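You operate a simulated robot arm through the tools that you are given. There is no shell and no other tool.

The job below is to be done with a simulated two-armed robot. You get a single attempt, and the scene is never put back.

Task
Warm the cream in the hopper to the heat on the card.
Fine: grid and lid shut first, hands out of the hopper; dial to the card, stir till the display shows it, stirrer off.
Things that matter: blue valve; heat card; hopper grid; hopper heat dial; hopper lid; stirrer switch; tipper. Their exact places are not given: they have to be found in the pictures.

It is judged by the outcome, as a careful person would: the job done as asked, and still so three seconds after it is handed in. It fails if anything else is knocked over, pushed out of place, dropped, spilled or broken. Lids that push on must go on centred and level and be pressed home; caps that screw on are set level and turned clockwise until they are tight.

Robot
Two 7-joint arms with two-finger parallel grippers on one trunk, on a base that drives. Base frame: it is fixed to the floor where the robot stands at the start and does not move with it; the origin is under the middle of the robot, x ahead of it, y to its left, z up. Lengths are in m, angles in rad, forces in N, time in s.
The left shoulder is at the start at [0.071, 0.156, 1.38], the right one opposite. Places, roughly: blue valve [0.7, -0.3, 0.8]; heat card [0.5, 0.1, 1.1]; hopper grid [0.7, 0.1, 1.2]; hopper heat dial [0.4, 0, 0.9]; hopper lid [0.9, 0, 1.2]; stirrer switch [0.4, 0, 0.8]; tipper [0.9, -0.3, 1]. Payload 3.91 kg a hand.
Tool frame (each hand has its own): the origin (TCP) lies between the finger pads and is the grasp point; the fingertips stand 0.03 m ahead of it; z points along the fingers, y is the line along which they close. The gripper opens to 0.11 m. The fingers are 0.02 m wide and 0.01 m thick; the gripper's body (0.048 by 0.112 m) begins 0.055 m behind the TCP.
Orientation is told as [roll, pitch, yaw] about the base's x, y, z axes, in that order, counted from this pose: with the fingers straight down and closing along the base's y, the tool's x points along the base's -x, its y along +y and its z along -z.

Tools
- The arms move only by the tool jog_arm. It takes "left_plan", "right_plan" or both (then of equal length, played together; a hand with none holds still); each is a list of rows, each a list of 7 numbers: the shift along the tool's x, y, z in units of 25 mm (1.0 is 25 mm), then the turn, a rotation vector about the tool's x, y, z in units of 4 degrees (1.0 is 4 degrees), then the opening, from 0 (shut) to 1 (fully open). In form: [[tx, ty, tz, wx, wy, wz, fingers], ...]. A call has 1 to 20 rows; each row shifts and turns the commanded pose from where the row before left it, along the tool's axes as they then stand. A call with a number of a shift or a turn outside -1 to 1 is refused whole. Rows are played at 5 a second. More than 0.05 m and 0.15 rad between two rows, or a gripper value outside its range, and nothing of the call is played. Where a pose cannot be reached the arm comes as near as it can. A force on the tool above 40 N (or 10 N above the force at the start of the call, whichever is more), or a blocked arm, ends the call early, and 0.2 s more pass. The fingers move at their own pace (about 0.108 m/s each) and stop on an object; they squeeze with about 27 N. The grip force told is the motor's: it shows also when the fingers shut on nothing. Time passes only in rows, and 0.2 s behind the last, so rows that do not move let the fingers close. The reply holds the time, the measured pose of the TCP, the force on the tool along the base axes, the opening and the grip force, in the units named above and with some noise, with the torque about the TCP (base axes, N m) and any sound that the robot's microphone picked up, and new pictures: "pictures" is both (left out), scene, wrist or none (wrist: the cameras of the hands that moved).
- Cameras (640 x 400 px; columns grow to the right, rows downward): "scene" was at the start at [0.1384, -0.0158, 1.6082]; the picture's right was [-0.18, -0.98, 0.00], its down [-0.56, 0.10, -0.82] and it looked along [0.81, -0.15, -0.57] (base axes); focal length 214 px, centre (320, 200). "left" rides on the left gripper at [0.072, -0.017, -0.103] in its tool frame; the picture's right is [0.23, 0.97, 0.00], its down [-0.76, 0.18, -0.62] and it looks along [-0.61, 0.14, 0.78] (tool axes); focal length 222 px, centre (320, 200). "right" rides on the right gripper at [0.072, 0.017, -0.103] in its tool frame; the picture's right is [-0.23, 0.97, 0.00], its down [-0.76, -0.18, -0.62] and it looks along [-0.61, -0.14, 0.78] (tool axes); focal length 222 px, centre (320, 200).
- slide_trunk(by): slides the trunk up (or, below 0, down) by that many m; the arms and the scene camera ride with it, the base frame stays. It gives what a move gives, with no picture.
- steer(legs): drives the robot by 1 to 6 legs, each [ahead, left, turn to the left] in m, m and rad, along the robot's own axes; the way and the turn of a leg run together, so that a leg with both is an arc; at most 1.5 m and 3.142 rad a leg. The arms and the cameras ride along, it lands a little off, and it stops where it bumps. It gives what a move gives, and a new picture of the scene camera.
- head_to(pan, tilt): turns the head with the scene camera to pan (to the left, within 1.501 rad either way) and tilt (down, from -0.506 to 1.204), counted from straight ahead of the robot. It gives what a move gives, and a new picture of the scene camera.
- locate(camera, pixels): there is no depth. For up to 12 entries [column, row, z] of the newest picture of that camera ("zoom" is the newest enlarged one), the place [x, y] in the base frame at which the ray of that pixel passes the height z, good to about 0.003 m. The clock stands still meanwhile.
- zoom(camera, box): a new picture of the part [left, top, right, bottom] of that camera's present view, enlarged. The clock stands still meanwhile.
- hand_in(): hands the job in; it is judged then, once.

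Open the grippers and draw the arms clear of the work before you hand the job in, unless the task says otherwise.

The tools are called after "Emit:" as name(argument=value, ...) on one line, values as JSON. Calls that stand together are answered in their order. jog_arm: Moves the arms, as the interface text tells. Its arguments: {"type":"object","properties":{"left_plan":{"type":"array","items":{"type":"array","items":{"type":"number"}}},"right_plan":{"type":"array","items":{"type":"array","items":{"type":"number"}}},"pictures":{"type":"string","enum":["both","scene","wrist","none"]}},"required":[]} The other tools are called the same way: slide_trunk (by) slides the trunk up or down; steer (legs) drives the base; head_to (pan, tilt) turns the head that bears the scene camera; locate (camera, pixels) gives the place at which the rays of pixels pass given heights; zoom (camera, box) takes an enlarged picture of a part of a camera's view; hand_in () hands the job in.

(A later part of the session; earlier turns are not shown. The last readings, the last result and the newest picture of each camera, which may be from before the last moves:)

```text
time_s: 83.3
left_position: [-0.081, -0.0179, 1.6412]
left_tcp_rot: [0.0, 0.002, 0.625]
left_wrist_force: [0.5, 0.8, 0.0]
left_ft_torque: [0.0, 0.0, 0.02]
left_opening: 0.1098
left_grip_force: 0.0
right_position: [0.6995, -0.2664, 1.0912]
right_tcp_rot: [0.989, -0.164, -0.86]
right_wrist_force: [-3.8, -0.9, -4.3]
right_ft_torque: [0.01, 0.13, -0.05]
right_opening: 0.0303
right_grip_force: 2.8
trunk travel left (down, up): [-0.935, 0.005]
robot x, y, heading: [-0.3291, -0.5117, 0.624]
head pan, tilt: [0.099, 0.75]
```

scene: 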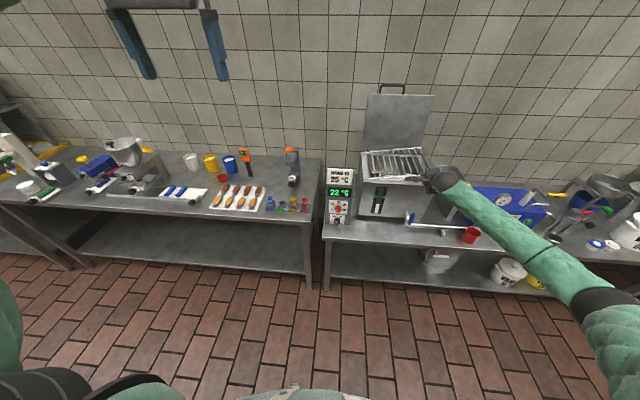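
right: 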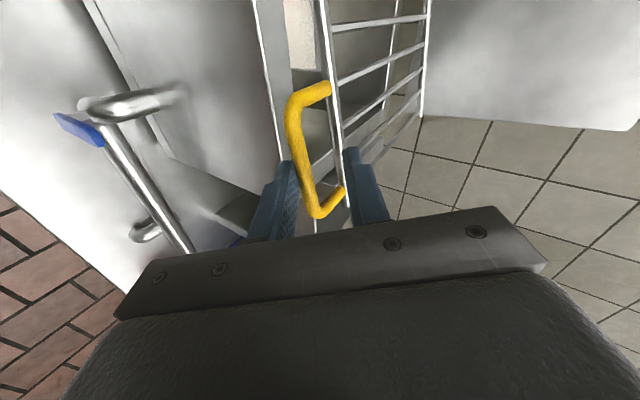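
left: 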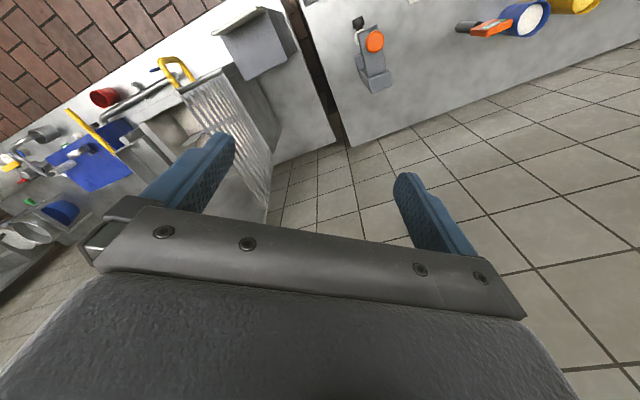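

Nearly down (z 1.091, about 13° left). I lower in small steps and watch the force.

Emit:
jog_arm(right_plan=[[-0.019, -0.663, 0.42, 0, 0, 0.9875, 0.25], [-0.01, -0.66, 0.424, 0, 0, 0.7, 0.25]])

```text
time_s: 83.9
left_position: [-0.0829, -0.0185, 1.6429]
left_tcp_rot: [0.0, 0.002, 0.624]
left_wrist_force: [0.1, 0.4, -0.2]
left_ft_torque: [0.01, -0.01, 0.0]
left_opening: 0.1101
left_grip_force: 0.0
right_position: [0.7046, -0.2696, 1.0518]
right_tcp_rot: [0.996, -0.064, -0.922]
right_wrist_force: [-3.2, -0.6, -4.3]
right_ft_torque: [-0.04, 0.11, -0.09]
right_opening: 0.0298
right_grip_force: 2.6
trunk travel left (down, up): [-0.935, 0.005]
robot x, y, heading: [-0.3303, -0.5128, 0.623]
head pan, tilt: [0.099, 0.75]
```

scene: 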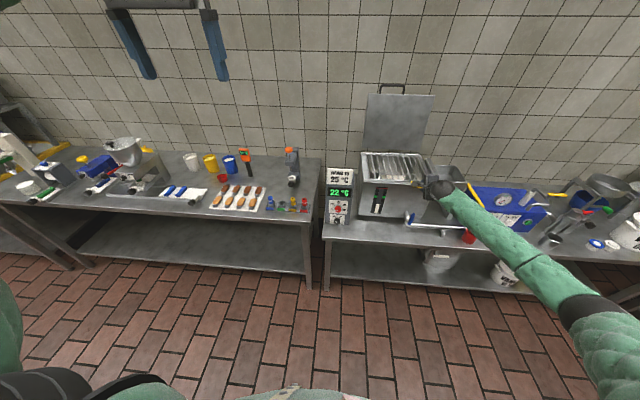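
right: 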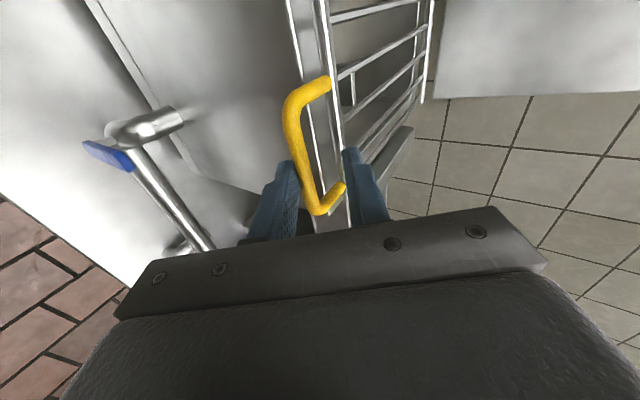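

Still supported with 4 N. I lower straight down another 25 mm without rolling, until the weight leaves the finger.

Emit:
jog_arm(right_plan=[[0.03, -0.42, 0.27, 0, 0, 0, 0.25], [0.03, -0.42, 0.27, 0, 0, 0, 0.25]])

Emit:
zoom(camera="scene", box=[345, 120, 465, 220])

```text
time_s: 84.5
left_position: [-0.0827, -0.0184, 1.6411]
left_tcp_rot: [0.0, 0.002, 0.624]
left_wrist_force: [0.1, -0.4, -0.2]
left_ft_torque: [-0.01, 0.0, 0.01]
left_opening: 0.1099
left_grip_force: 0.0
right_position: [0.7036, -0.2713, 1.029]
right_tcp_rot: [0.996, -0.067, -0.922]
right_wrist_force: [-0.5, -0.4, 0.3]
right_ft_torque: [0.01, 0.03, 0.01]
right_opening: 0.0278
right_grip_force: 0.1
trunk travel left (down, up): [-0.935, 0.005]
robot x, y, heading: [-0.3291, -0.5068, 0.628]
head pan, tilt: [0.099, 0.75]
```

scene: 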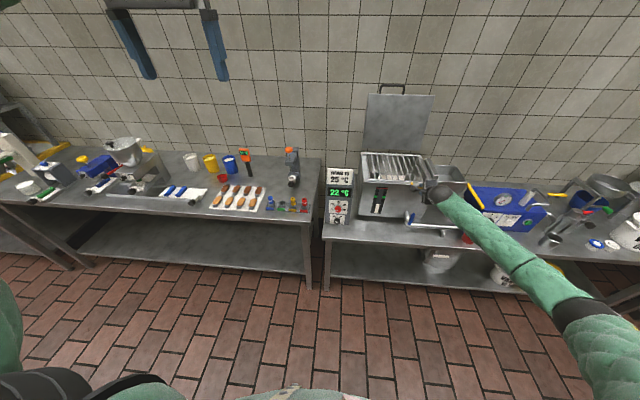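
right: 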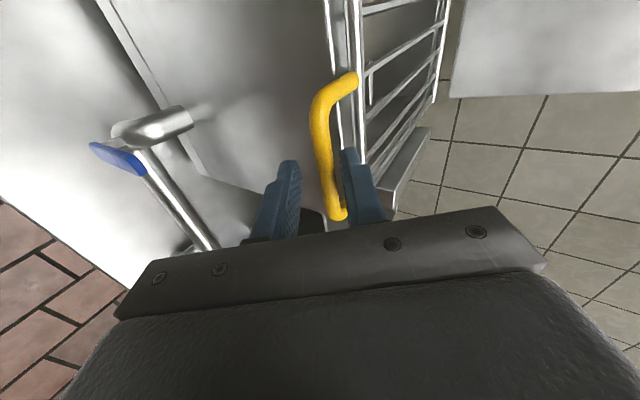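

```text
4.00 times, centred on (405, 170) of scene
```

zoom: 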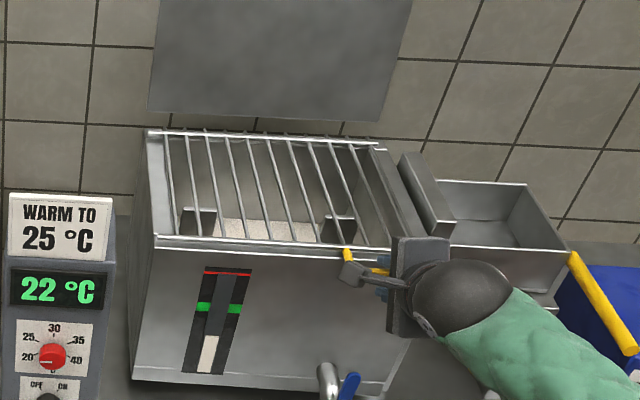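

The grid is down on the hopper rim (force gone). I press it gently downward with the upper finger to be sure it's seated.

Emit:
jog_arm(right_plan=[[0.02, -0.25, 0.16, 0, 0, 0, 0.25], [0.02, -0.1, 0.06, 0, 0, 0, 0.25]], pictures="wrist")

```text
time_s: 85.1
left_position: [-0.0846, -0.0184, 1.6426]
left_tcp_rot: [0.0, 0.002, 0.625]
left_wrist_force: [0.5, -0.1, 0.5]
left_ft_torque: [-0.01, 0.0, 0.0]
left_opening: 0.1097
left_grip_force: 0.0
right_position: [0.7034, -0.2711, 1.0214]
right_tcp_rot: [1.002, -0.066, -0.926]
right_wrist_force: [5.0, 0.8, 12.4]
right_ft_torque: [0.24, -0.02, -0.01]
right_opening: 0.0337
right_grip_force: 6.4
trunk travel left (down, up): [-0.935, 0.005]
robot x, y, heading: [-0.3284, -0.5105, 0.625]
head pan, tilt: [0.099, 0.75]
```

right: 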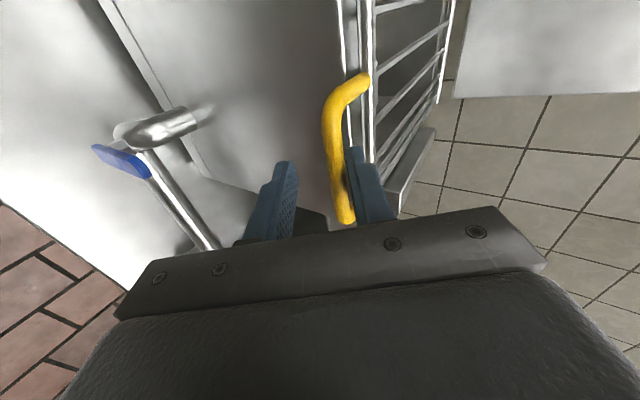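

The grid is seated (12 N push, no movement). I lift off slightly, open, draw straight back 0.16 m, and start pitching the hand back to fingers-down.

Emit:
jog_arm(right_plan=[[-0.03, 0.3, -0.2, 0, 0, 0, 0.35], [0, 0, 0, 0, 0, 0, 0.45], [0.042, -0.434, -0.671, 0, 0, 0, 0.45], [0.042, -0.434, -0.671, 0, 0, 0, 0.45], [0.042, -0.434, -0.671, 0, 0, 0, 0.45], [0.042, -0.434, -0.671, 0, 0, 0, 0.45], [0.042, -0.434, -0.671, 0, 0, 0, 0.45], [0.042, -0.434, -0.671, 0, 0, 0, 0.45], [0.042, -0.434, -0.671, 0, 0, 0, 0.45], [0.042, -0.434, -0.671, 0, 0, 0, 0.45]])

```text
time_s: 87.3
left_position: [-0.086, -0.0179, 1.6418]
left_tcp_rot: [-0.001, -0.001, 0.626]
left_wrist_force: [0.6, 1.1, 0.5]
left_ft_torque: [0.01, -0.02, -0.01]
left_opening: 0.1099
left_grip_force: 0.0
right_position: [0.5741, -0.3667, 1.0158]
right_tcp_rot: [0.998, -0.066, -0.922]
right_wrist_force: [-0.6, -0.9, 0.4]
right_ft_torque: [-0.03, 0.02, 0.0]
right_opening: 0.0495
right_grip_force: 0.1
right hand out of reach, approached as far as the arm can: row 8, 9
trunk travel left (down, up): [-0.935, 0.005]
robot x, y, heading: [-0.3316, -0.5088, 0.626]
head pan, tilt: [0.099, 0.75]
```

scene: 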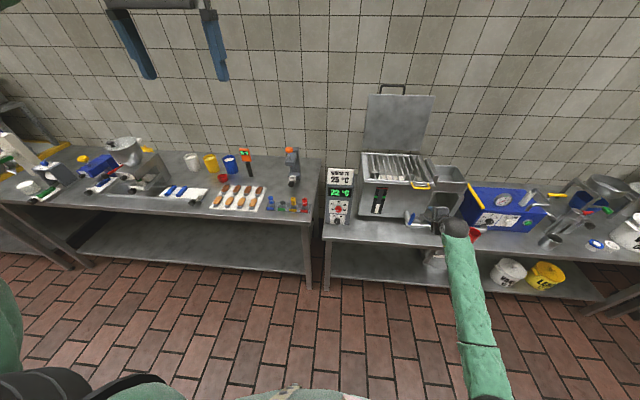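
right: 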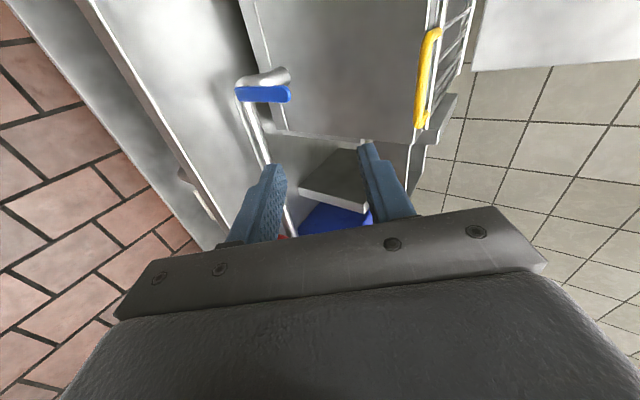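

The grid is shut and the hand is clear. I raise the hand 0.24 m and pitch it back toward fingers-down with closing axis along the forward direction.

Emit:
jog_arm(right_plan=[[-0.064, 0.669, -0.436, 0, 0, 0, 0.45], [-0.064, 0.669, -0.436, 0, 0, 0, 0.45], [-0.064, 0.669, -0.436, 0, 0, 0, 0.45], [-0.064, 0.669, -0.436, 0, 0, 0, 0.45], [-0.064, 0.669, -0.436, 0, 0, 0, 0.45], [-0.064, 0.669, -0.436, 0, 0, 0, 0.45], [-0.064, 0.669, -0.436, 0, 0, 0, 0.45], [-0.064, 0.669, -0.436, 0, 0, 0, 0.45], [-0.064, 0.669, -0.436, 0, 0, 0, 0.45], [-0.064, 0.669, -0.436, 0, 0, 0, 0.45], [-0.064, 0.669, -0.436, 0, 0, 0, 0.45], [-0.064, 0.669, -0.436, 0, 0, 0, 0.45], [0, 0, 0, 1, 0.09, 0, 0.45], [0, 0, 0, 1, 0.09, 0, 0.45], [0, 0, 0, 1, 0.09, 0, 0.45], [0, 0, 0, 1, 0.09, 0, 0.45], [0, 0, 0, 1, 0.09, 0, 0.45], [0, 0, 0, 1, 0.09, 0, 0.45], [0, 0, 0, 1, 0.09, 0, 0.45], [0, 0, 0, 1, 0.09, 0, 0.45]], pictures="none")

Emit:
jog_arm(right_plan=[[0, 0, 0, 1, 0.09, 0, 0.45], [0, 0, 0, 1, 0.09, 0, 0.45], [0, 0, 0, 1, 0.09, 0, 0.45], [0, 0, 0, 1, 0.09, 0, 0.45], [0, 0, 0, 1, 0.09, 0, 0.45], [0, 0, 0, 1, 0.09, 0, 0.45], [0, 0, 0, 0.2, 0.0, 0, 0.45], [0, 0, -1, 0, 0, 0, 0.45], [0, 0, -1, 0, 0, 0, 0.45], [0, 0, -1, 0, 0, 0, 0.45], [0, 0, -1, 0, 0, 0, 0.45], [0, 0, -1, 0, 0, 0, 0.45], [0, 0, -1, 0, 0, 0, 0.45], [0, 0, -1, 0, 0, 0, 0.45], [0, 0, -1, 0, 0, 0, 0.45]])

```text
time_s: 91.5
left_position: [-0.0822, -0.0181, 1.6406]
left_tcp_rot: [0.0, 0.001, 0.624]
left_wrist_force: [-1.3, 0.4, 0.4]
left_ft_torque: [0.01, -0.01, -0.01]
left_opening: 0.1099
left_grip_force: 0.0
right_position: [0.5778, -0.3676, 1.2566]
right_tcp_rot: [0.437, -0.03, -0.891]
right_wrist_force: [-0.2, 0.5, 0.3]
right_ft_torque: [0.03, -0.03, 0.04]
right_opening: 0.0496
right_grip_force: 0.0
trunk travel left (down, up): [-0.935, 0.005]
robot x, y, heading: [-0.331, -0.5092, 0.625]
head pan, tilt: [0.099, 0.75]
```

```text
time_s: 94.7
left_position: [-0.0852, -0.0174, 1.6424]
left_tcp_rot: [0.0, 0.001, 0.626]
left_wrist_force: [0.4, -0.2, 0.4]
left_ft_torque: [-0.03, -0.04, 0.0]
left_opening: 0.1103
left_grip_force: 0.1
right_position: [0.5769, -0.3714, 1.4571]
right_tcp_rot: [0.005, 0.007, -0.881]
right_wrist_force: [-0.7, 0.0, -0.7]
right_ft_torque: [-0.05, -0.05, 0.02]
right_opening: 0.0493
right_grip_force: 0.1
trunk travel left (down, up): [-0.935, 0.005]
robot x, y, heading: [-0.3338, -0.5095, 0.627]
head pan, tilt: [0.099, 0.75]
```

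scene: 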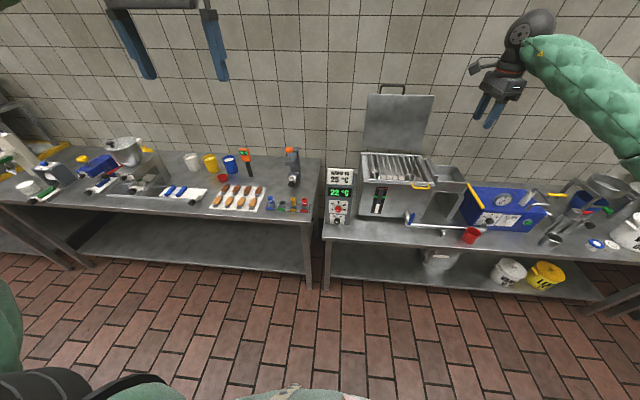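
right: 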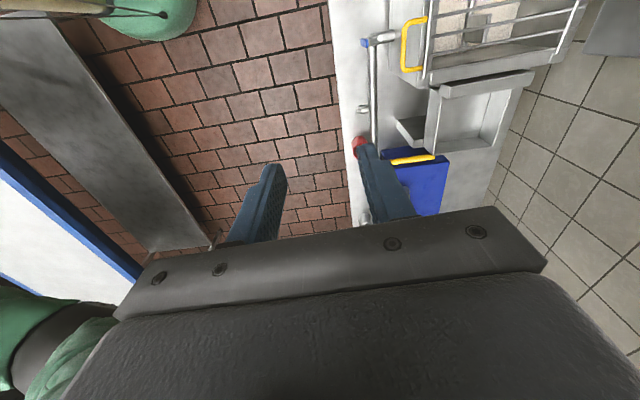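

The hand is fingers-down at (u 0.64, z 1.457). I drive forward 0.47 m to bring the lid handle within reach; the hand passes well above and right of the lid.

Emit:
steer(legs=[[0.47, 0, 0]])

Emit:
head_to(pan=-0.3, tilt=0.55)

```text
time_s: 97.5
left_position: [0.3016, 0.2589, 1.6426]
left_tcp_rot: [-0.002, 0.002, 0.624]
left_wrist_force: [-0.7, -0.6, -0.2]
left_ft_torque: [0.0, -0.03, -0.02]
left_opening: 0.1098
left_grip_force: 0.0
right_position: [0.964, -0.0941, 1.4567]
right_tcp_rot: [0.005, 0.007, -0.883]
right_wrist_force: [-0.5, -0.9, 0.3]
right_ft_torque: [0.05, -0.02, 0.0]
right_opening: 0.0495
right_grip_force: 0.1
trunk travel left (down, up): [-0.935, 0.005]
robot x, y, heading: [0.0582, -0.2341, 0.622]
head pan, tilt: [0.099, 0.75]
```

scene: 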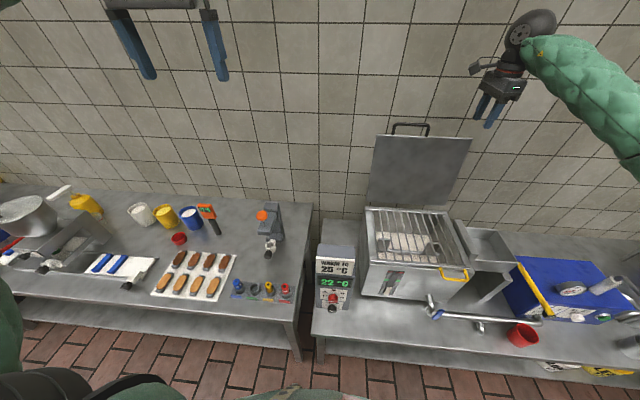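

```text
time_s: 98.4
left_position: [0.3048, 0.2594, 1.6413]
left_tcp_rot: [0.0, 0.002, 0.624]
left_wrist_force: [1.1, 0.2, -1.0]
left_ft_torque: [0.03, 0.04, 0.04]
left_opening: 0.1101
left_grip_force: 0.0
right_position: [0.9639, -0.0928, 1.4578]
right_tcp_rot: [0.003, 0.007, -0.883]
right_wrist_force: [0.4, -0.6, 0.2]
right_ft_torque: [-0.02, 0.0, 0.03]
right_opening: 0.0495
right_grip_force: 0.0
trunk travel left (down, up): [-0.935, 0.005]
robot x, y, heading: [0.0544, -0.2315, 0.626]
head pan, tilt: [-0.3, 0.55]
```

scene: 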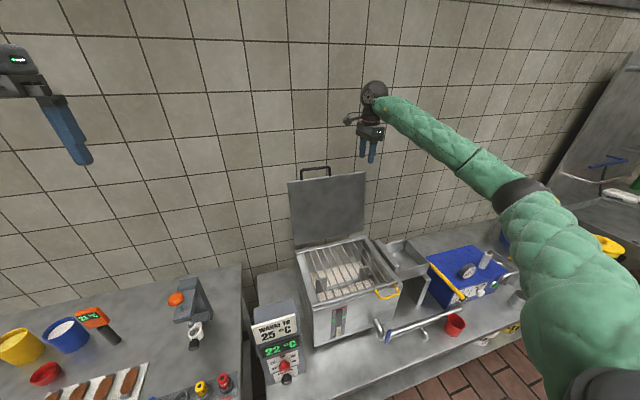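

I zoom on the lid handle from here to refine its place.

Emit:
zoom(camera="scene", box=[275, 150, 395, 250])

```text
4.00 times, centred on (335, 200) of scene
```

zoom: 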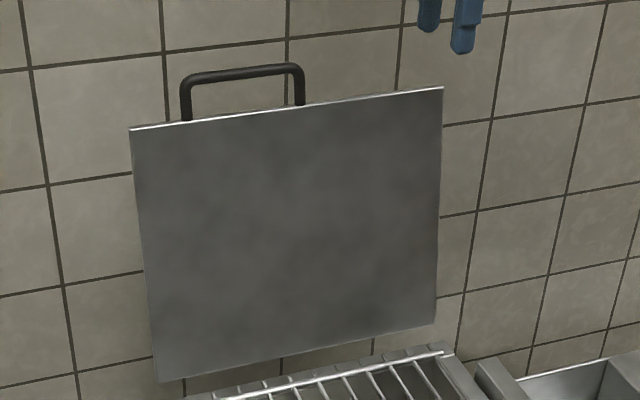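

I locate the handle bar points in the zoomed picture at the estimated height.

Emit:
locate(camera="zoom", pixels=[[190, 80, 1.385], [242, 73, 1.385], [298, 69, 1.385], [242, 73, 1.37], [242, 73, 1.4], [131, 129, 1.341], [443, 87, 1.341], [155, 381, 1.05], [434, 323, 1.05], [155, 381, 1.1], [434, 323, 1.1]])

```text
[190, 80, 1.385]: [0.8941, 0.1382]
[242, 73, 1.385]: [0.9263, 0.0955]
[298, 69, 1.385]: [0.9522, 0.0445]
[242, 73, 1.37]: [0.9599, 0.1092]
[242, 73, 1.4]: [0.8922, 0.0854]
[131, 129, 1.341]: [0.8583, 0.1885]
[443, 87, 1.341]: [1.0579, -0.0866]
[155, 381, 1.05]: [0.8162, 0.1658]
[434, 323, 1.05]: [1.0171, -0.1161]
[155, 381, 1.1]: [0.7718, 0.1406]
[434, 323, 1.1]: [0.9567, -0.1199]
```

I check the wall's distance behind the lid via the counter/wall junction visible at left (about px (262,268)) and right.

Emit:
zoom(camera="scene", box=[225, 230, 325, 310])

Emit:
locate(camera="scene", pixels=[[266, 272, 0.8], [266, 272, 0.75], [266, 272, 0.85], [250, 290, 0.8], [486, 228, 0.8], [486, 228, 0.85]])

```text
5.00 times, centred on (275, 270) of scene
```

zoom: 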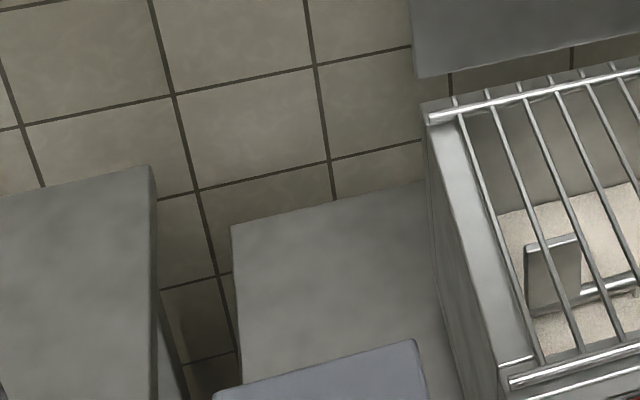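

```text
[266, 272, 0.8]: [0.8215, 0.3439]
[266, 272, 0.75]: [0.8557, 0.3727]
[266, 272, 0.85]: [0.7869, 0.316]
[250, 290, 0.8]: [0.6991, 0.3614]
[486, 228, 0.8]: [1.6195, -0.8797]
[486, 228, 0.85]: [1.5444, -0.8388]
```

Wall is ≥0.9 m away in n, leaving some clearance. I align the hand's yaw, tilt it 12° (wrist toward the robot), and move to a spot right above the lid handle (u 0.467, n 0.805), staying at z 1.457.

Emit:
jog_arm(right_plan=[[0, 0, 0, -1, 0, 0.46, 0.5], [0, 0, 0, -1, 0, 0.46, 0.5], [0, 0, 0, -1, 0, 0, 0.5], [0.87, 0.391, 0.083, 0, 0, 0, 0.5], [0.87, 0.391, 0.083, 0, 0, 0, 0.5], [0.87, 0.391, 0.083, 0, 0, 0, 0.5], [0.87, 0.391, 0.083, 0, 0, 0, 0.5], [0.87, 0.391, 0.083, 0, 0, 0, 0.5], [0.87, 0.391, 0.083, 0, 0, 0, 0.5], [0.87, 0.391, 0.083, 0, 0, 0, 0.5], [0.87, 0.391, 0.083, 0, 0, 0, 0.5], [0, 0, 0, 0, 0, 0, 0.5]])

Emit:
zoom(camera="scene", box=[275, 100, 395, 200])

```text
time_s: 101.0
left_position: [0.3049, 0.2585, 1.642]
left_tcp_rot: [0.0, -0.001, 0.623]
left_wrist_force: [-0.2, 0.5, 0.2]
left_ft_torque: [0.0, 0.0, 0.0]
left_opening: 0.1099
left_grip_force: 0.0
right_position: [0.9273, 0.0957, 1.4589]
right_tcp_rot: [0.214, 0.011, -0.947]
right_wrist_force: [-0.2, 0.4, -0.7]
right_ft_torque: [0.04, -0.02, 0.01]
right_opening: 0.0547
right_grip_force: 0.0
trunk travel left (down, up): [-0.935, 0.005]
robot x, y, heading: [0.0561, -0.2329, 0.623]
head pan, tilt: [-0.3, 0.55]
```

scene: 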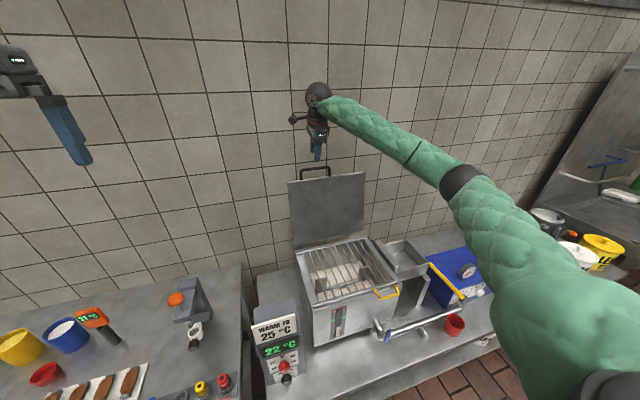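
right: 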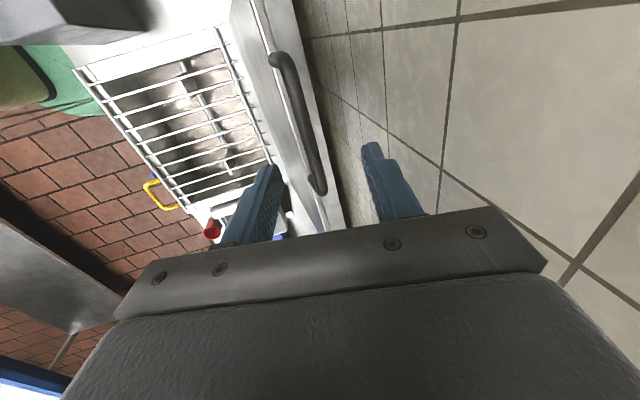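

```text
4.00 times, centred on (335, 150) of scene
```

zoom: 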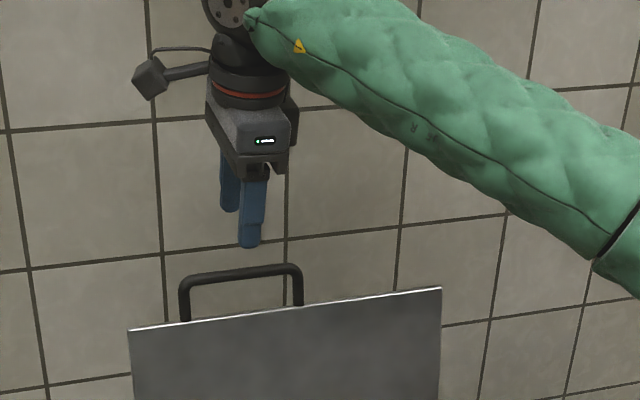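

The handle bar appears between the fingers in the wrist view (from (275,58) to (320,190)). I locate it through this camera at z≈1.385.

Emit:
locate(camera="right", pixels=[[275, 60, 1.385], [298, 125, 1.385], [318, 188, 1.385], [298, 125, 1.375], [298, 125, 1.395], [275, 60, 1.375], [318, 188, 1.395]])

```text
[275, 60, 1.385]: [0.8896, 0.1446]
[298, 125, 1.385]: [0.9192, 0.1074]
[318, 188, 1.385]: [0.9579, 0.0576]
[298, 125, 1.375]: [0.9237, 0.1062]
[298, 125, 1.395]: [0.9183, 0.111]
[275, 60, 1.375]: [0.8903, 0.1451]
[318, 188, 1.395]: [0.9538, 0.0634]
```

Bar confirmed at n≈0.8075, z≈1.384. I lower 65 mm so the bar lies between the fingers just ahead of the pads' centre.

Emit:
jog_arm(right_plan=[[0, -0.2, 0.843, 0, 0, 0, 0.5], [0, -0.2, 0.843, 0, 0, 0, 0.5], [0, -0.2, 0.843, 0, 0, 0, 0.5], [0, 0, 0, 0, 0, 0, 0.5]])

Emit:
zoom(camera="scene", box=[275, 110, 395, 210])

```text
time_s: 102.0
left_position: [0.3035, 0.2604, 1.6416]
left_tcp_rot: [-0.002, 0.001, 0.621]
left_wrist_force: [-0.4, 0.8, 0.0]
left_ft_torque: [0.01, 0.04, 0.03]
left_opening: 0.1098
left_grip_force: 0.0
right_position: [0.9247, 0.095, 1.3927]
right_tcp_rot: [0.214, 0.013, -0.946]
right_wrist_force: [0.3, 0.1, -0.5]
right_ft_torque: [0.01, 0.03, -0.01]
right_opening: 0.0548
right_grip_force: 0.0
trunk travel left (down, up): [-0.935, 0.005]
robot x, y, heading: [0.0563, -0.2292, 0.624]
head pan, tilt: [-0.3, 0.55]
```

scene: 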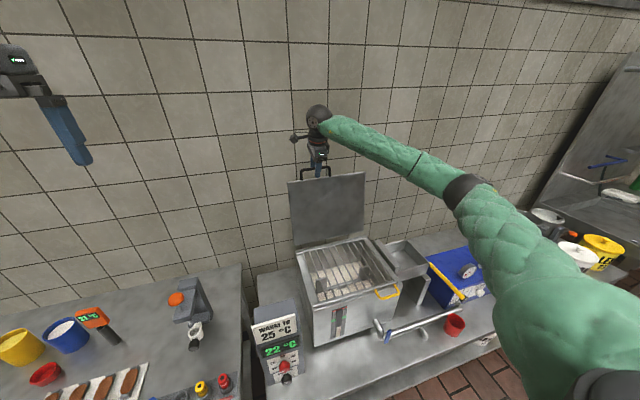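
right: 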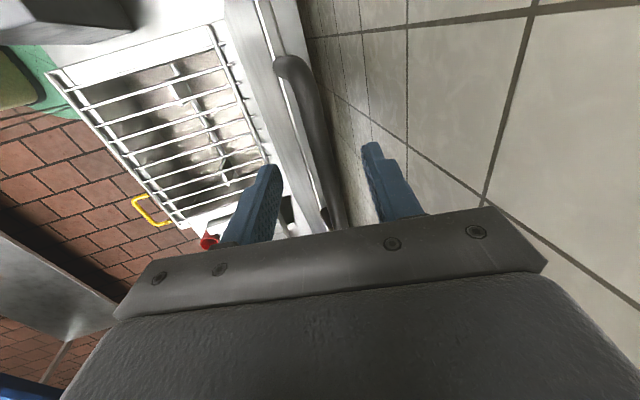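

```text
4.00 times, centred on (335, 160) of scene
```

zoom: 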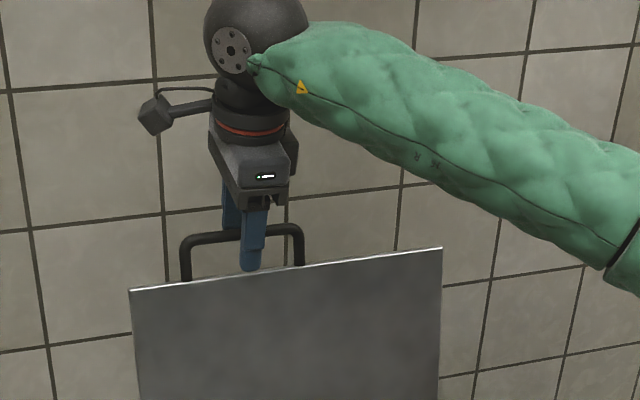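

The fingers straddle the lid's handle bar. I close to a loose cage and begin swinging the lid forward along its hinge arc (r≈0.343).

Emit:
jog_arm(right_plan=[[0, 0, 0, 0, 0, 0, 0.25], [0, 0, 0, 0, 0, 0, 0.25], [0, -0.909, -0.301, 0, 0, 0, 0.25], [0, -0.928, -0.237, 0, 0, 0, 0.25], [0, -0.942, -0.171, 0, 0, 0, 0.25], [0, -0.952, -0.105, 0, 0, 0, 0.25], [0, -0.957, -0.038, 0, 0, 0, 0.25]])

```text
time_s: 103.6
left_position: [0.3009, 0.2577, 1.6425]
left_tcp_rot: [0.0, -0.001, 0.624]
left_wrist_force: [-0.6, 0.7, -0.3]
left_ft_torque: [0.02, 0.01, 0.02]
left_opening: 0.1099
left_grip_force: 0.1
right_position: [0.8273, 0.0258, 1.3917]
right_tcp_rot: [0.212, 0.012, -0.949]
right_wrist_force: [-0.1, 0.3, -0.2]
right_ft_torque: [-0.03, 0.02, 0.02]
right_opening: 0.0277
right_grip_force: 0.1
trunk travel left (down, up): [-0.935, 0.005]
robot x, y, heading: [0.0571, -0.2337, 0.618]
head pan, tilt: [-0.3, 0.55]
```

scene: 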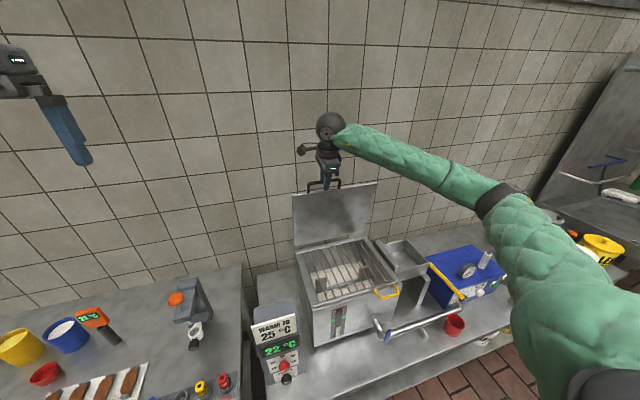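
right: 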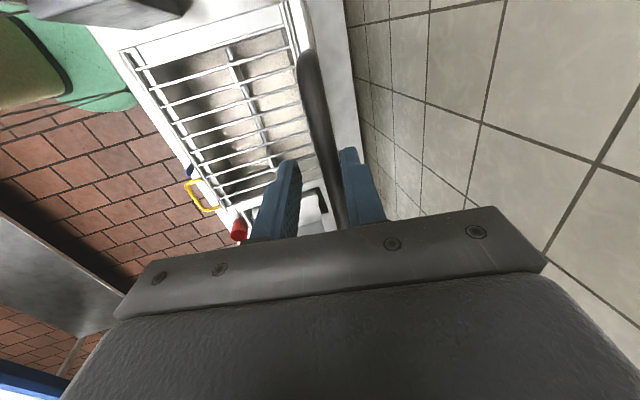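

The lid follows with no force at all. I continue.

Emit:
jog_arm(right_plan=[[0, -0.957, 0.028, 0, 0, 0, 0.25], [0, -0.953, 0.095, 0, 0, 0, 0.25], [0, -0.944, 0.161, 0, 0, 0, 0.25], [0, -0.93, 0.227, 0, 0, 0, 0.25], [0, -0.912, 0.291, 0, 0, 0, 0.25], [0, -0.89, 0.354, 0, 0, 0, 0.25], [0, -0.863, 0.415, 0, 0, 0, 0.25]])

```text
time_s: 105.2
left_position: [0.303, 0.2593, 1.6424]
left_tcp_rot: [-0.001, 0.0, 0.624]
left_wrist_force: [-0.6, -0.9, 0.1]
left_ft_torque: [0.0, -0.02, 0.02]
left_opening: 0.1102
left_grip_force: 0.1
right_position: [0.7065, -0.0611, 1.318]
right_tcp_rot: [0.216, 0.014, -0.944]
right_wrist_force: [-1.8, -0.9, -1.1]
right_ft_torque: [0.0, 0.03, 0.03]
right_opening: 0.0288
right_grip_force: 1.3
trunk travel left (down, up): [-0.935, 0.005]
robot x, y, heading: [0.0562, -0.2316, 0.624]
head pan, tilt: [-0.3, 0.55]
```

scene: 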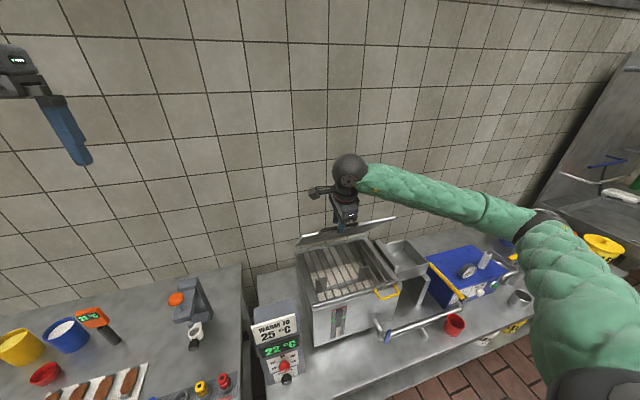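
right: 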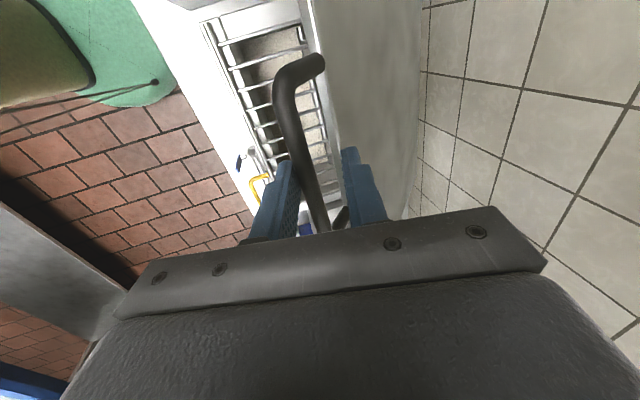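

The lid is now about 40° over and leans on the front finger. Since later the motion is mostly downward, I now close the grip on the bar to support the lid, and continue slowly.

Emit:
jog_arm(right_plan=[[0, 0, 0, 0, 0, 0, 0.1], [0, 0, 0, 0, 0, 0, 0], [0, 0, 0, 0, 0, 0, 0], [0, -0.832, 0.474, 0, 0, 0, 0], [0, -0.797, 0.531, 0, 0, 0, 0], [0, -0.758, 0.586, 0, 0, 0, 0]])

```text
time_s: 106.6
left_position: [0.3029, 0.2589, 1.6418]
left_tcp_rot: [0.001, 0.0, 0.622]
left_wrist_force: [0.1, -0.3, -0.6]
left_ft_torque: [0.01, -0.01, -0.01]
left_opening: 0.1101
left_grip_force: 0.1
right_position: [0.6662, -0.0898, 1.2656]
right_tcp_rot: [0.212, 0.013, -0.945]
right_wrist_force: [-3.9, -5.9, -0.4]
right_ft_torque: [-0.01, 0.11, 0.99]
right_opening: 0.0116
right_grip_force: 45.0
trunk travel left (down, up): [-0.935, 0.005]
robot x, y, heading: [0.056, -0.2327, 0.628]
head pan, tilt: [-0.3, 0.55]
```

scene: 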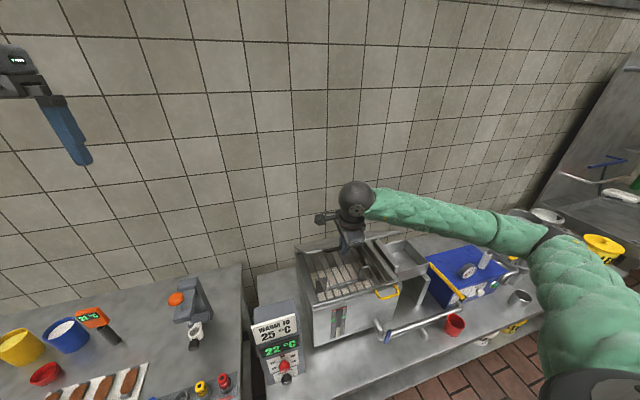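
right: 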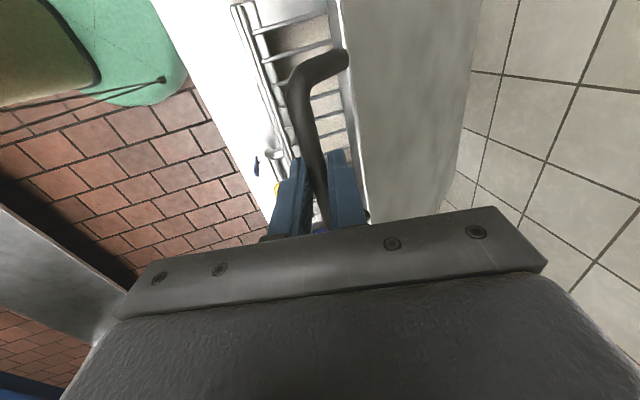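

Grip holds with modest forces. I continue the arc in short steps.

Emit:
jog_arm(right_plan=[[0, -0.715, 0.637, 0, 0, 0, 0], [0, -0.669, 0.685, 0, 0, 0, 0], [0, -0.619, 0.73, 0, 0, 0, 0]], pictures="wrist")

```text
time_s: 107.4
left_position: [0.3036, 0.2584, 1.6416]
left_tcp_rot: [0.001, -0.002, 0.622]
left_wrist_force: [-0.4, -0.1, 0.0]
left_ft_torque: [-0.01, 0.02, -0.02]
left_opening: 0.1098
left_grip_force: 0.0
right_position: [0.6353, -0.1119, 1.2058]
right_tcp_rot: [0.214, 0.014, -0.947]
right_wrist_force: [0.0, -6.2, -3.0]
right_ft_torque: [-0.54, -0.29, 0.82]
right_opening: 0.0119
right_grip_force: 45.4
trunk travel left (down, up): [-0.935, 0.005]
robot x, y, heading: [0.0532, -0.2321, 0.62]
head pan, tilt: [-0.3, 0.55]
```

right: 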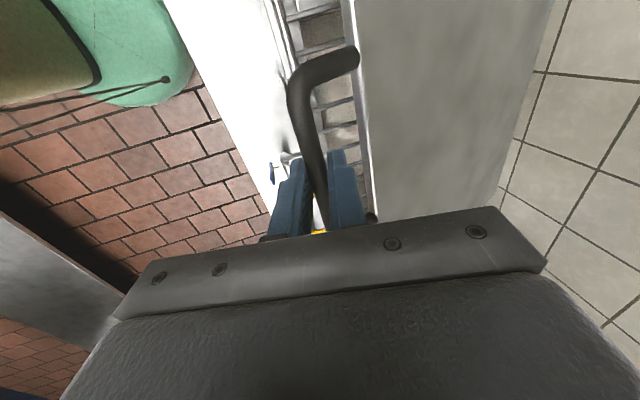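

Forces stay small. Next three steps.

Emit:
jog_arm(right_plan=[[0, -0.567, 0.772, 0, 0, 0, 0], [0, -0.512, 0.809, 0, 0, 0, 0], [0, -0.454, 0.843, 0, 0, 0, 0]])

```text
time_s: 108.2
left_position: [0.3042, 0.2572, 1.6417]
left_tcp_rot: [0.001, 0.001, 0.623]
left_wrist_force: [-0.3, 0.3, 0.4]
left_ft_torque: [-0.04, 0.0, 0.02]
left_opening: 0.11
left_grip_force: 0.1
right_position: [0.6151, -0.1272, 1.1372]
right_tcp_rot: [0.212, 0.011, -0.949]
right_wrist_force: [1.4, -12.2, -2.0]
right_ft_torque: [-0.74, -0.46, 0.71]
right_opening: 0.0118
right_grip_force: 45.3
trunk travel left (down, up): [-0.935, 0.005]
robot x, y, heading: [0.055, -0.2328, 0.618]
head pan, tilt: [-0.3, 0.55]
```

scene: 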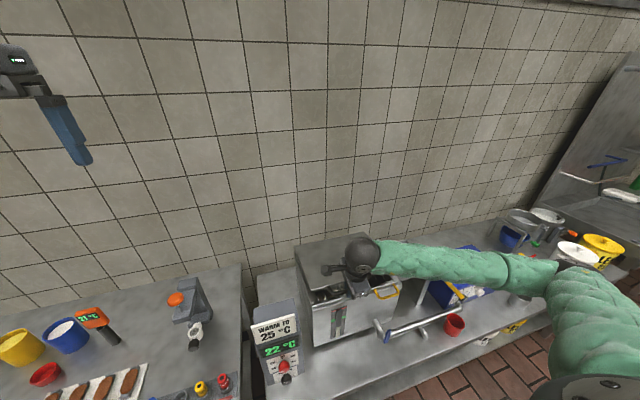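
right: 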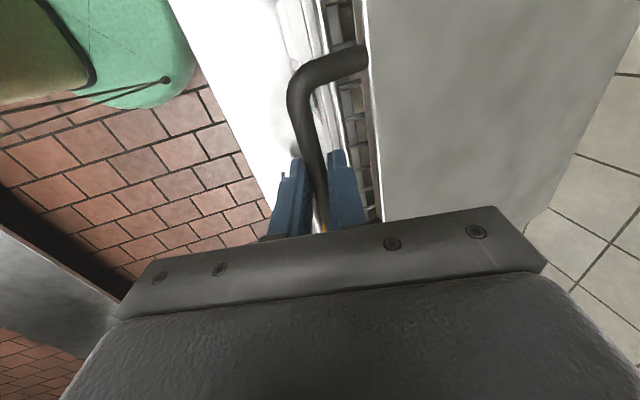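

Lid at about 14° from closed. I lower two more steps.

Emit:
jog_arm(right_plan=[[0, -0.394, 0.873, 0, 0, 0, 0], [0, -0.332, 0.898, 0, 0, 0, 0]], pictures="wrist")

```text
time_s: 108.8
left_position: [0.305, 0.2568, 1.6427]
left_tcp_rot: [0.001, 0.001, 0.623]
left_wrist_force: [-1.0, 0.2, 0.1]
left_ft_torque: [0.01, 0.0, 0.05]
left_opening: 0.1098
left_grip_force: 0.1
right_position: [0.6084, -0.1303, 1.0909]
right_tcp_rot: [0.214, 0.013, -0.948]
right_wrist_force: [9.1, -17.4, -2.3]
right_ft_torque: [-0.22, -0.08, 0.89]
right_opening: 0.0117
right_grip_force: 44.9
trunk travel left (down, up): [-0.935, 0.005]
robot x, y, heading: [0.0547, -0.2325, 0.624]
head pan, tilt: [-0.3, 0.55]
```

right: 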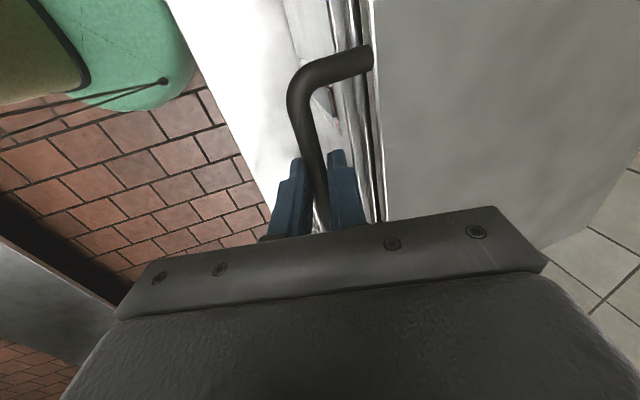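

A small sideways tension (19 N) but fine. I lower straight down in 12 mm steps and watch for contact.

Emit:
jog_arm(right_plan=[[-0.1, -0.12, 0.47, 0, 0, 0, 0], [-0.05, -0.1, 0.47, 0, 0, 0, 0]])

Emit:
zoom(camera="scene", box=[285, 220, 425, 350])

```text
time_s: 109.4
left_position: [0.3022, 0.2587, 1.6427]
left_tcp_rot: [0.0, 0.0, 0.623]
left_wrist_force: [-0.9, -0.1, -1.0]
left_ft_torque: [0.03, 0.01, -0.02]
left_opening: 0.11
left_grip_force: 0.1
right_position: [0.6066, -0.1321, 1.0674]
right_tcp_rot: [0.212, 0.014, -0.945]
right_wrist_force: [-8.7, -4.5, -3.0]
right_ft_torque: [-0.24, 0.02, 0.89]
right_opening: 0.0117
right_grip_force: 44.9
trunk travel left (down, up): [-0.935, 0.005]
robot x, y, heading: [0.0576, -0.2309, 0.623]
head pan, tilt: [-0.3, 0.55]
```

scene: 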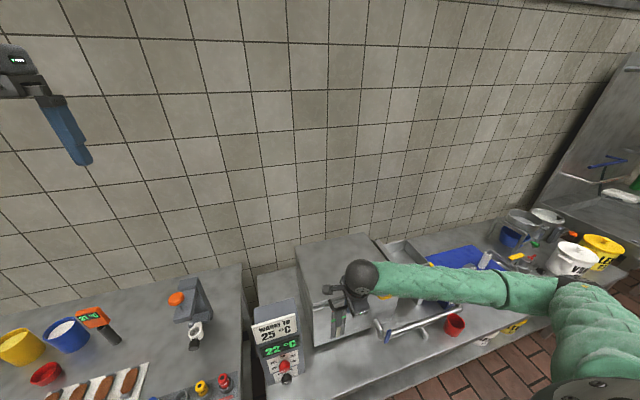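
right: 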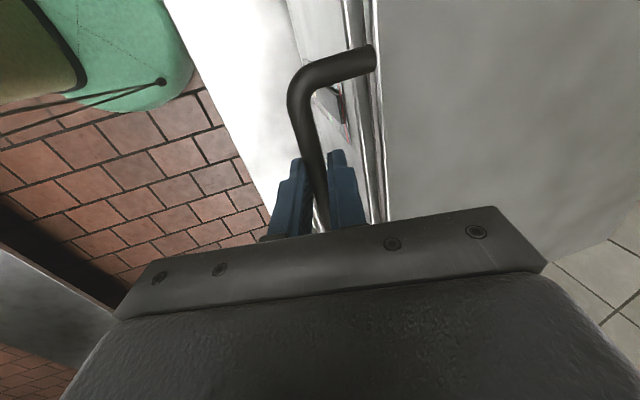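

```text
3.08 times, centred on (355, 285) of scene
```

zoom: 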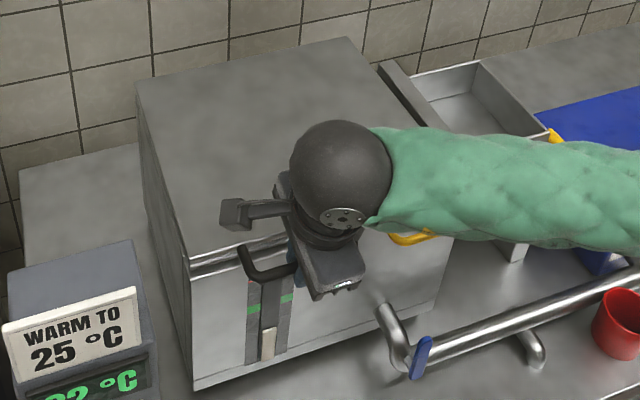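

The lid looks almost seated. I lower another step or two until the vertical force changes sign.

Emit:
jog_arm(right_plan=[[0, -0.1, 0.4, 0, 0, 0, 0], [0, -0.05, 0.2, 0, 0, 0, 0]], pictures="wrist")

```text
time_s: 110.0
left_position: [0.3024, 0.2588, 1.6422]
left_tcp_rot: [0.0, -0.001, 0.621]
left_wrist_force: [1.0, -0.2, 0.6]
left_ft_torque: [0.01, 0.01, -0.01]
left_opening: 0.11
left_grip_force: 0.1
right_position: [0.6078, -0.1324, 1.0522]
right_tcp_rot: [0.214, 0.015, -0.945]
right_wrist_force: [-14.6, -1.5, 1.5]
right_ft_torque: [0.11, 0.37, 1.0]
right_opening: 0.0115
right_grip_force: 44.7
trunk travel left (down, up): [-0.935, 0.005]
robot x, y, heading: [0.0518, -0.2335, 0.627]
head pan, tilt: [-0.3, 0.55]
```

right: 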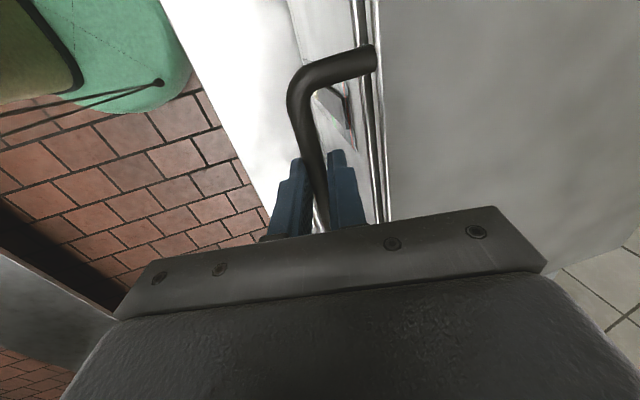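

Contact is starting (z force changed sign). One more small push down to seat the lid.

Emit:
jog_arm(right_plan=[[0, 0.05, 0.25, 0, 0, 0, 0], [0, 0.05, 0.2, 0, 0, 0, 0]], pictures="wrist")

Emit:
zoom(camera="scene", box=[285, 220, 425, 350])

```text
time_s: 110.3
left_position: [0.3018, 0.2581, 1.6419]
left_tcp_rot: [0.002, -0.002, 0.623]
left_wrist_force: [0.1, -0.1, -0.9]
left_ft_torque: [-0.01, 0.01, -0.01]
left_opening: 0.1102
left_grip_force: 0.1
right_position: [0.606, -0.1321, 1.0527]
right_tcp_rot: [0.219, 0.013, -0.944]
right_wrist_force: [-15.5, -13.8, 25.0]
right_ft_torque: [-0.94, -0.46, 0.73]
right_opening: 0.0118
right_grip_force: 45.3
trunk travel left (down, up): [-0.935, 0.005]
robot x, y, heading: [0.0574, -0.2302, 0.62]
head pan, tilt: [-0.3, 0.55]
stopped in row 1 (right hand): the force on the tool passed its limit at 42 N (the readings are from after the stop); the commanded pose is now the measured one
```

right: 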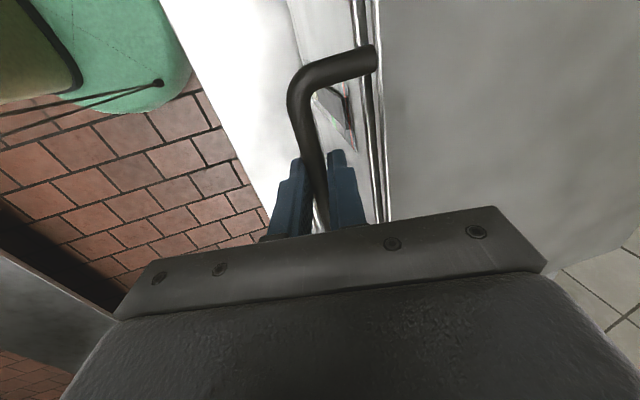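

```text
3.08 times, centred on (355, 285) of scene
```

zoom: 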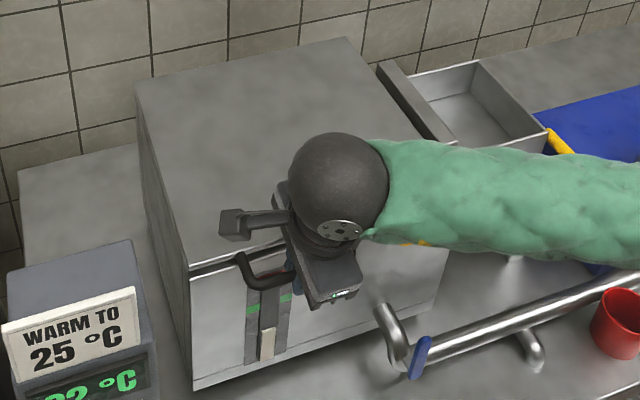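

The lid is firmly seated (stopped at 42 N). I open the fingers moderately and lift the hand straight out along its axis.

Emit:
jog_arm(right_plan=[[0, 0, 0, 0, 0, 0, 0.3], [0, 0, 0, 0, 0, 0, 0.3], [0, 0, -1, 0, 0, 0, 0.3], [0, 0, -1, 0, 0, 0, 0.3], [0, 0, -1, 0, 0, 0, 0.3], [0, 0, -1, 0, 0, 0, 0.3], [0, 0, -1, 0, 0, 0, 0.3], [0, 0, -1, 0, 0, 0, 0.3], [0, 0, -1, 0, 0, 0, 0.3], [0, 0, -1, 0, 0, 0, 0.3]])

Emit:
zoom(camera="scene", box=[285, 220, 425, 350])

```text
time_s: 112.5
left_position: [0.3032, 0.2593, 1.6421]
left_tcp_rot: [0.0, 0.0, 0.622]
left_wrist_force: [-0.2, 0.3, 0.5]
left_ft_torque: [0.0, 0.06, 0.0]
left_opening: 0.11
left_grip_force: 0.1
right_position: [0.605, -0.139, 1.2377]
right_tcp_rot: [0.214, 0.014, -0.945]
right_wrist_force: [0.2, -0.7, 0.4]
right_ft_torque: [-0.03, 0.0, -0.03]
right_opening: 0.0329
right_grip_force: 0.1
right hand out of reach, approached as far as the arm can: row 8, 9, 10
trunk travel left (down, up): [-0.935, 0.005]
robot x, y, heading: [0.0552, -0.2306, 0.623]
head pan, tilt: [-0.3, 0.55]
```

scene: 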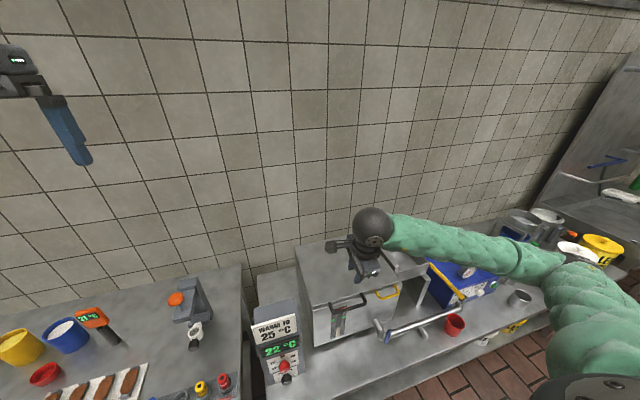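
right: 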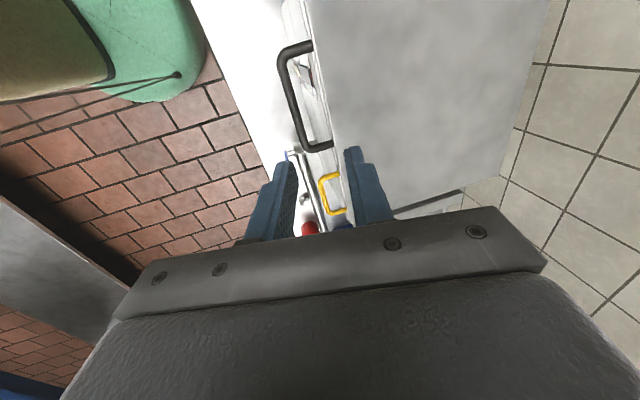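

```text
3.08 times, centred on (355, 285) of scene
```

zoom: 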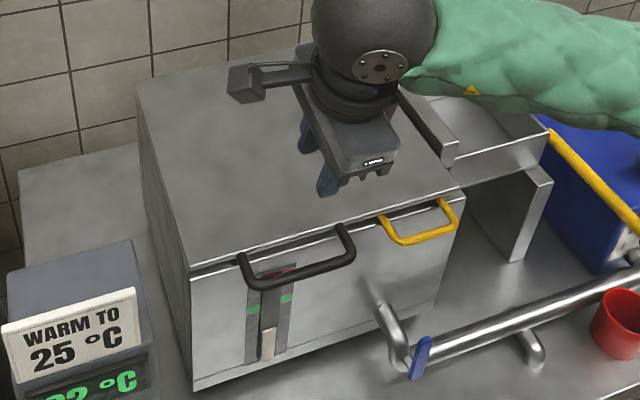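

Grid and lid are both shut. Now I look at the dial and switch closely.

Emit:
zoom(camera="scene", box=[245, 310, 315, 395])

Emit:
head_to(pan=0.05, tilt=0.9)

```text
4.71 times, centred on (280, 352) of scene
```

zoom: 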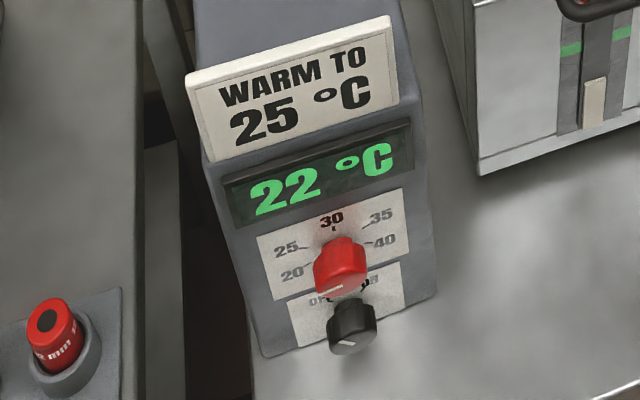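

```text
time_s: 113.4
left_position: [0.3028, 0.2589, 1.6418]
left_tcp_rot: [-0.001, 0.0, 0.621]
left_wrist_force: [-0.3, 0.1, 0.1]
left_ft_torque: [0.01, -0.02, -0.02]
left_opening: 0.1104
left_grip_force: 0.1
right_position: [0.6036, -0.1385, 1.2354]
right_tcp_rot: [0.215, 0.014, -0.945]
right_wrist_force: [0.2, -1.0, -0.2]
right_ft_torque: [0.03, -0.01, -0.01]
right_opening: 0.0328
right_grip_force: 0.0
trunk travel left (down, up): [-0.935, 0.005]
robot x, y, heading: [0.0531, -0.228, 0.624]
head pan, tilt: [0.051, 0.901]
```

scene: 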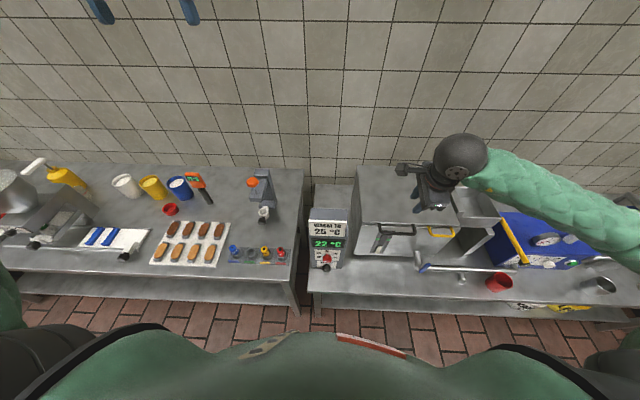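

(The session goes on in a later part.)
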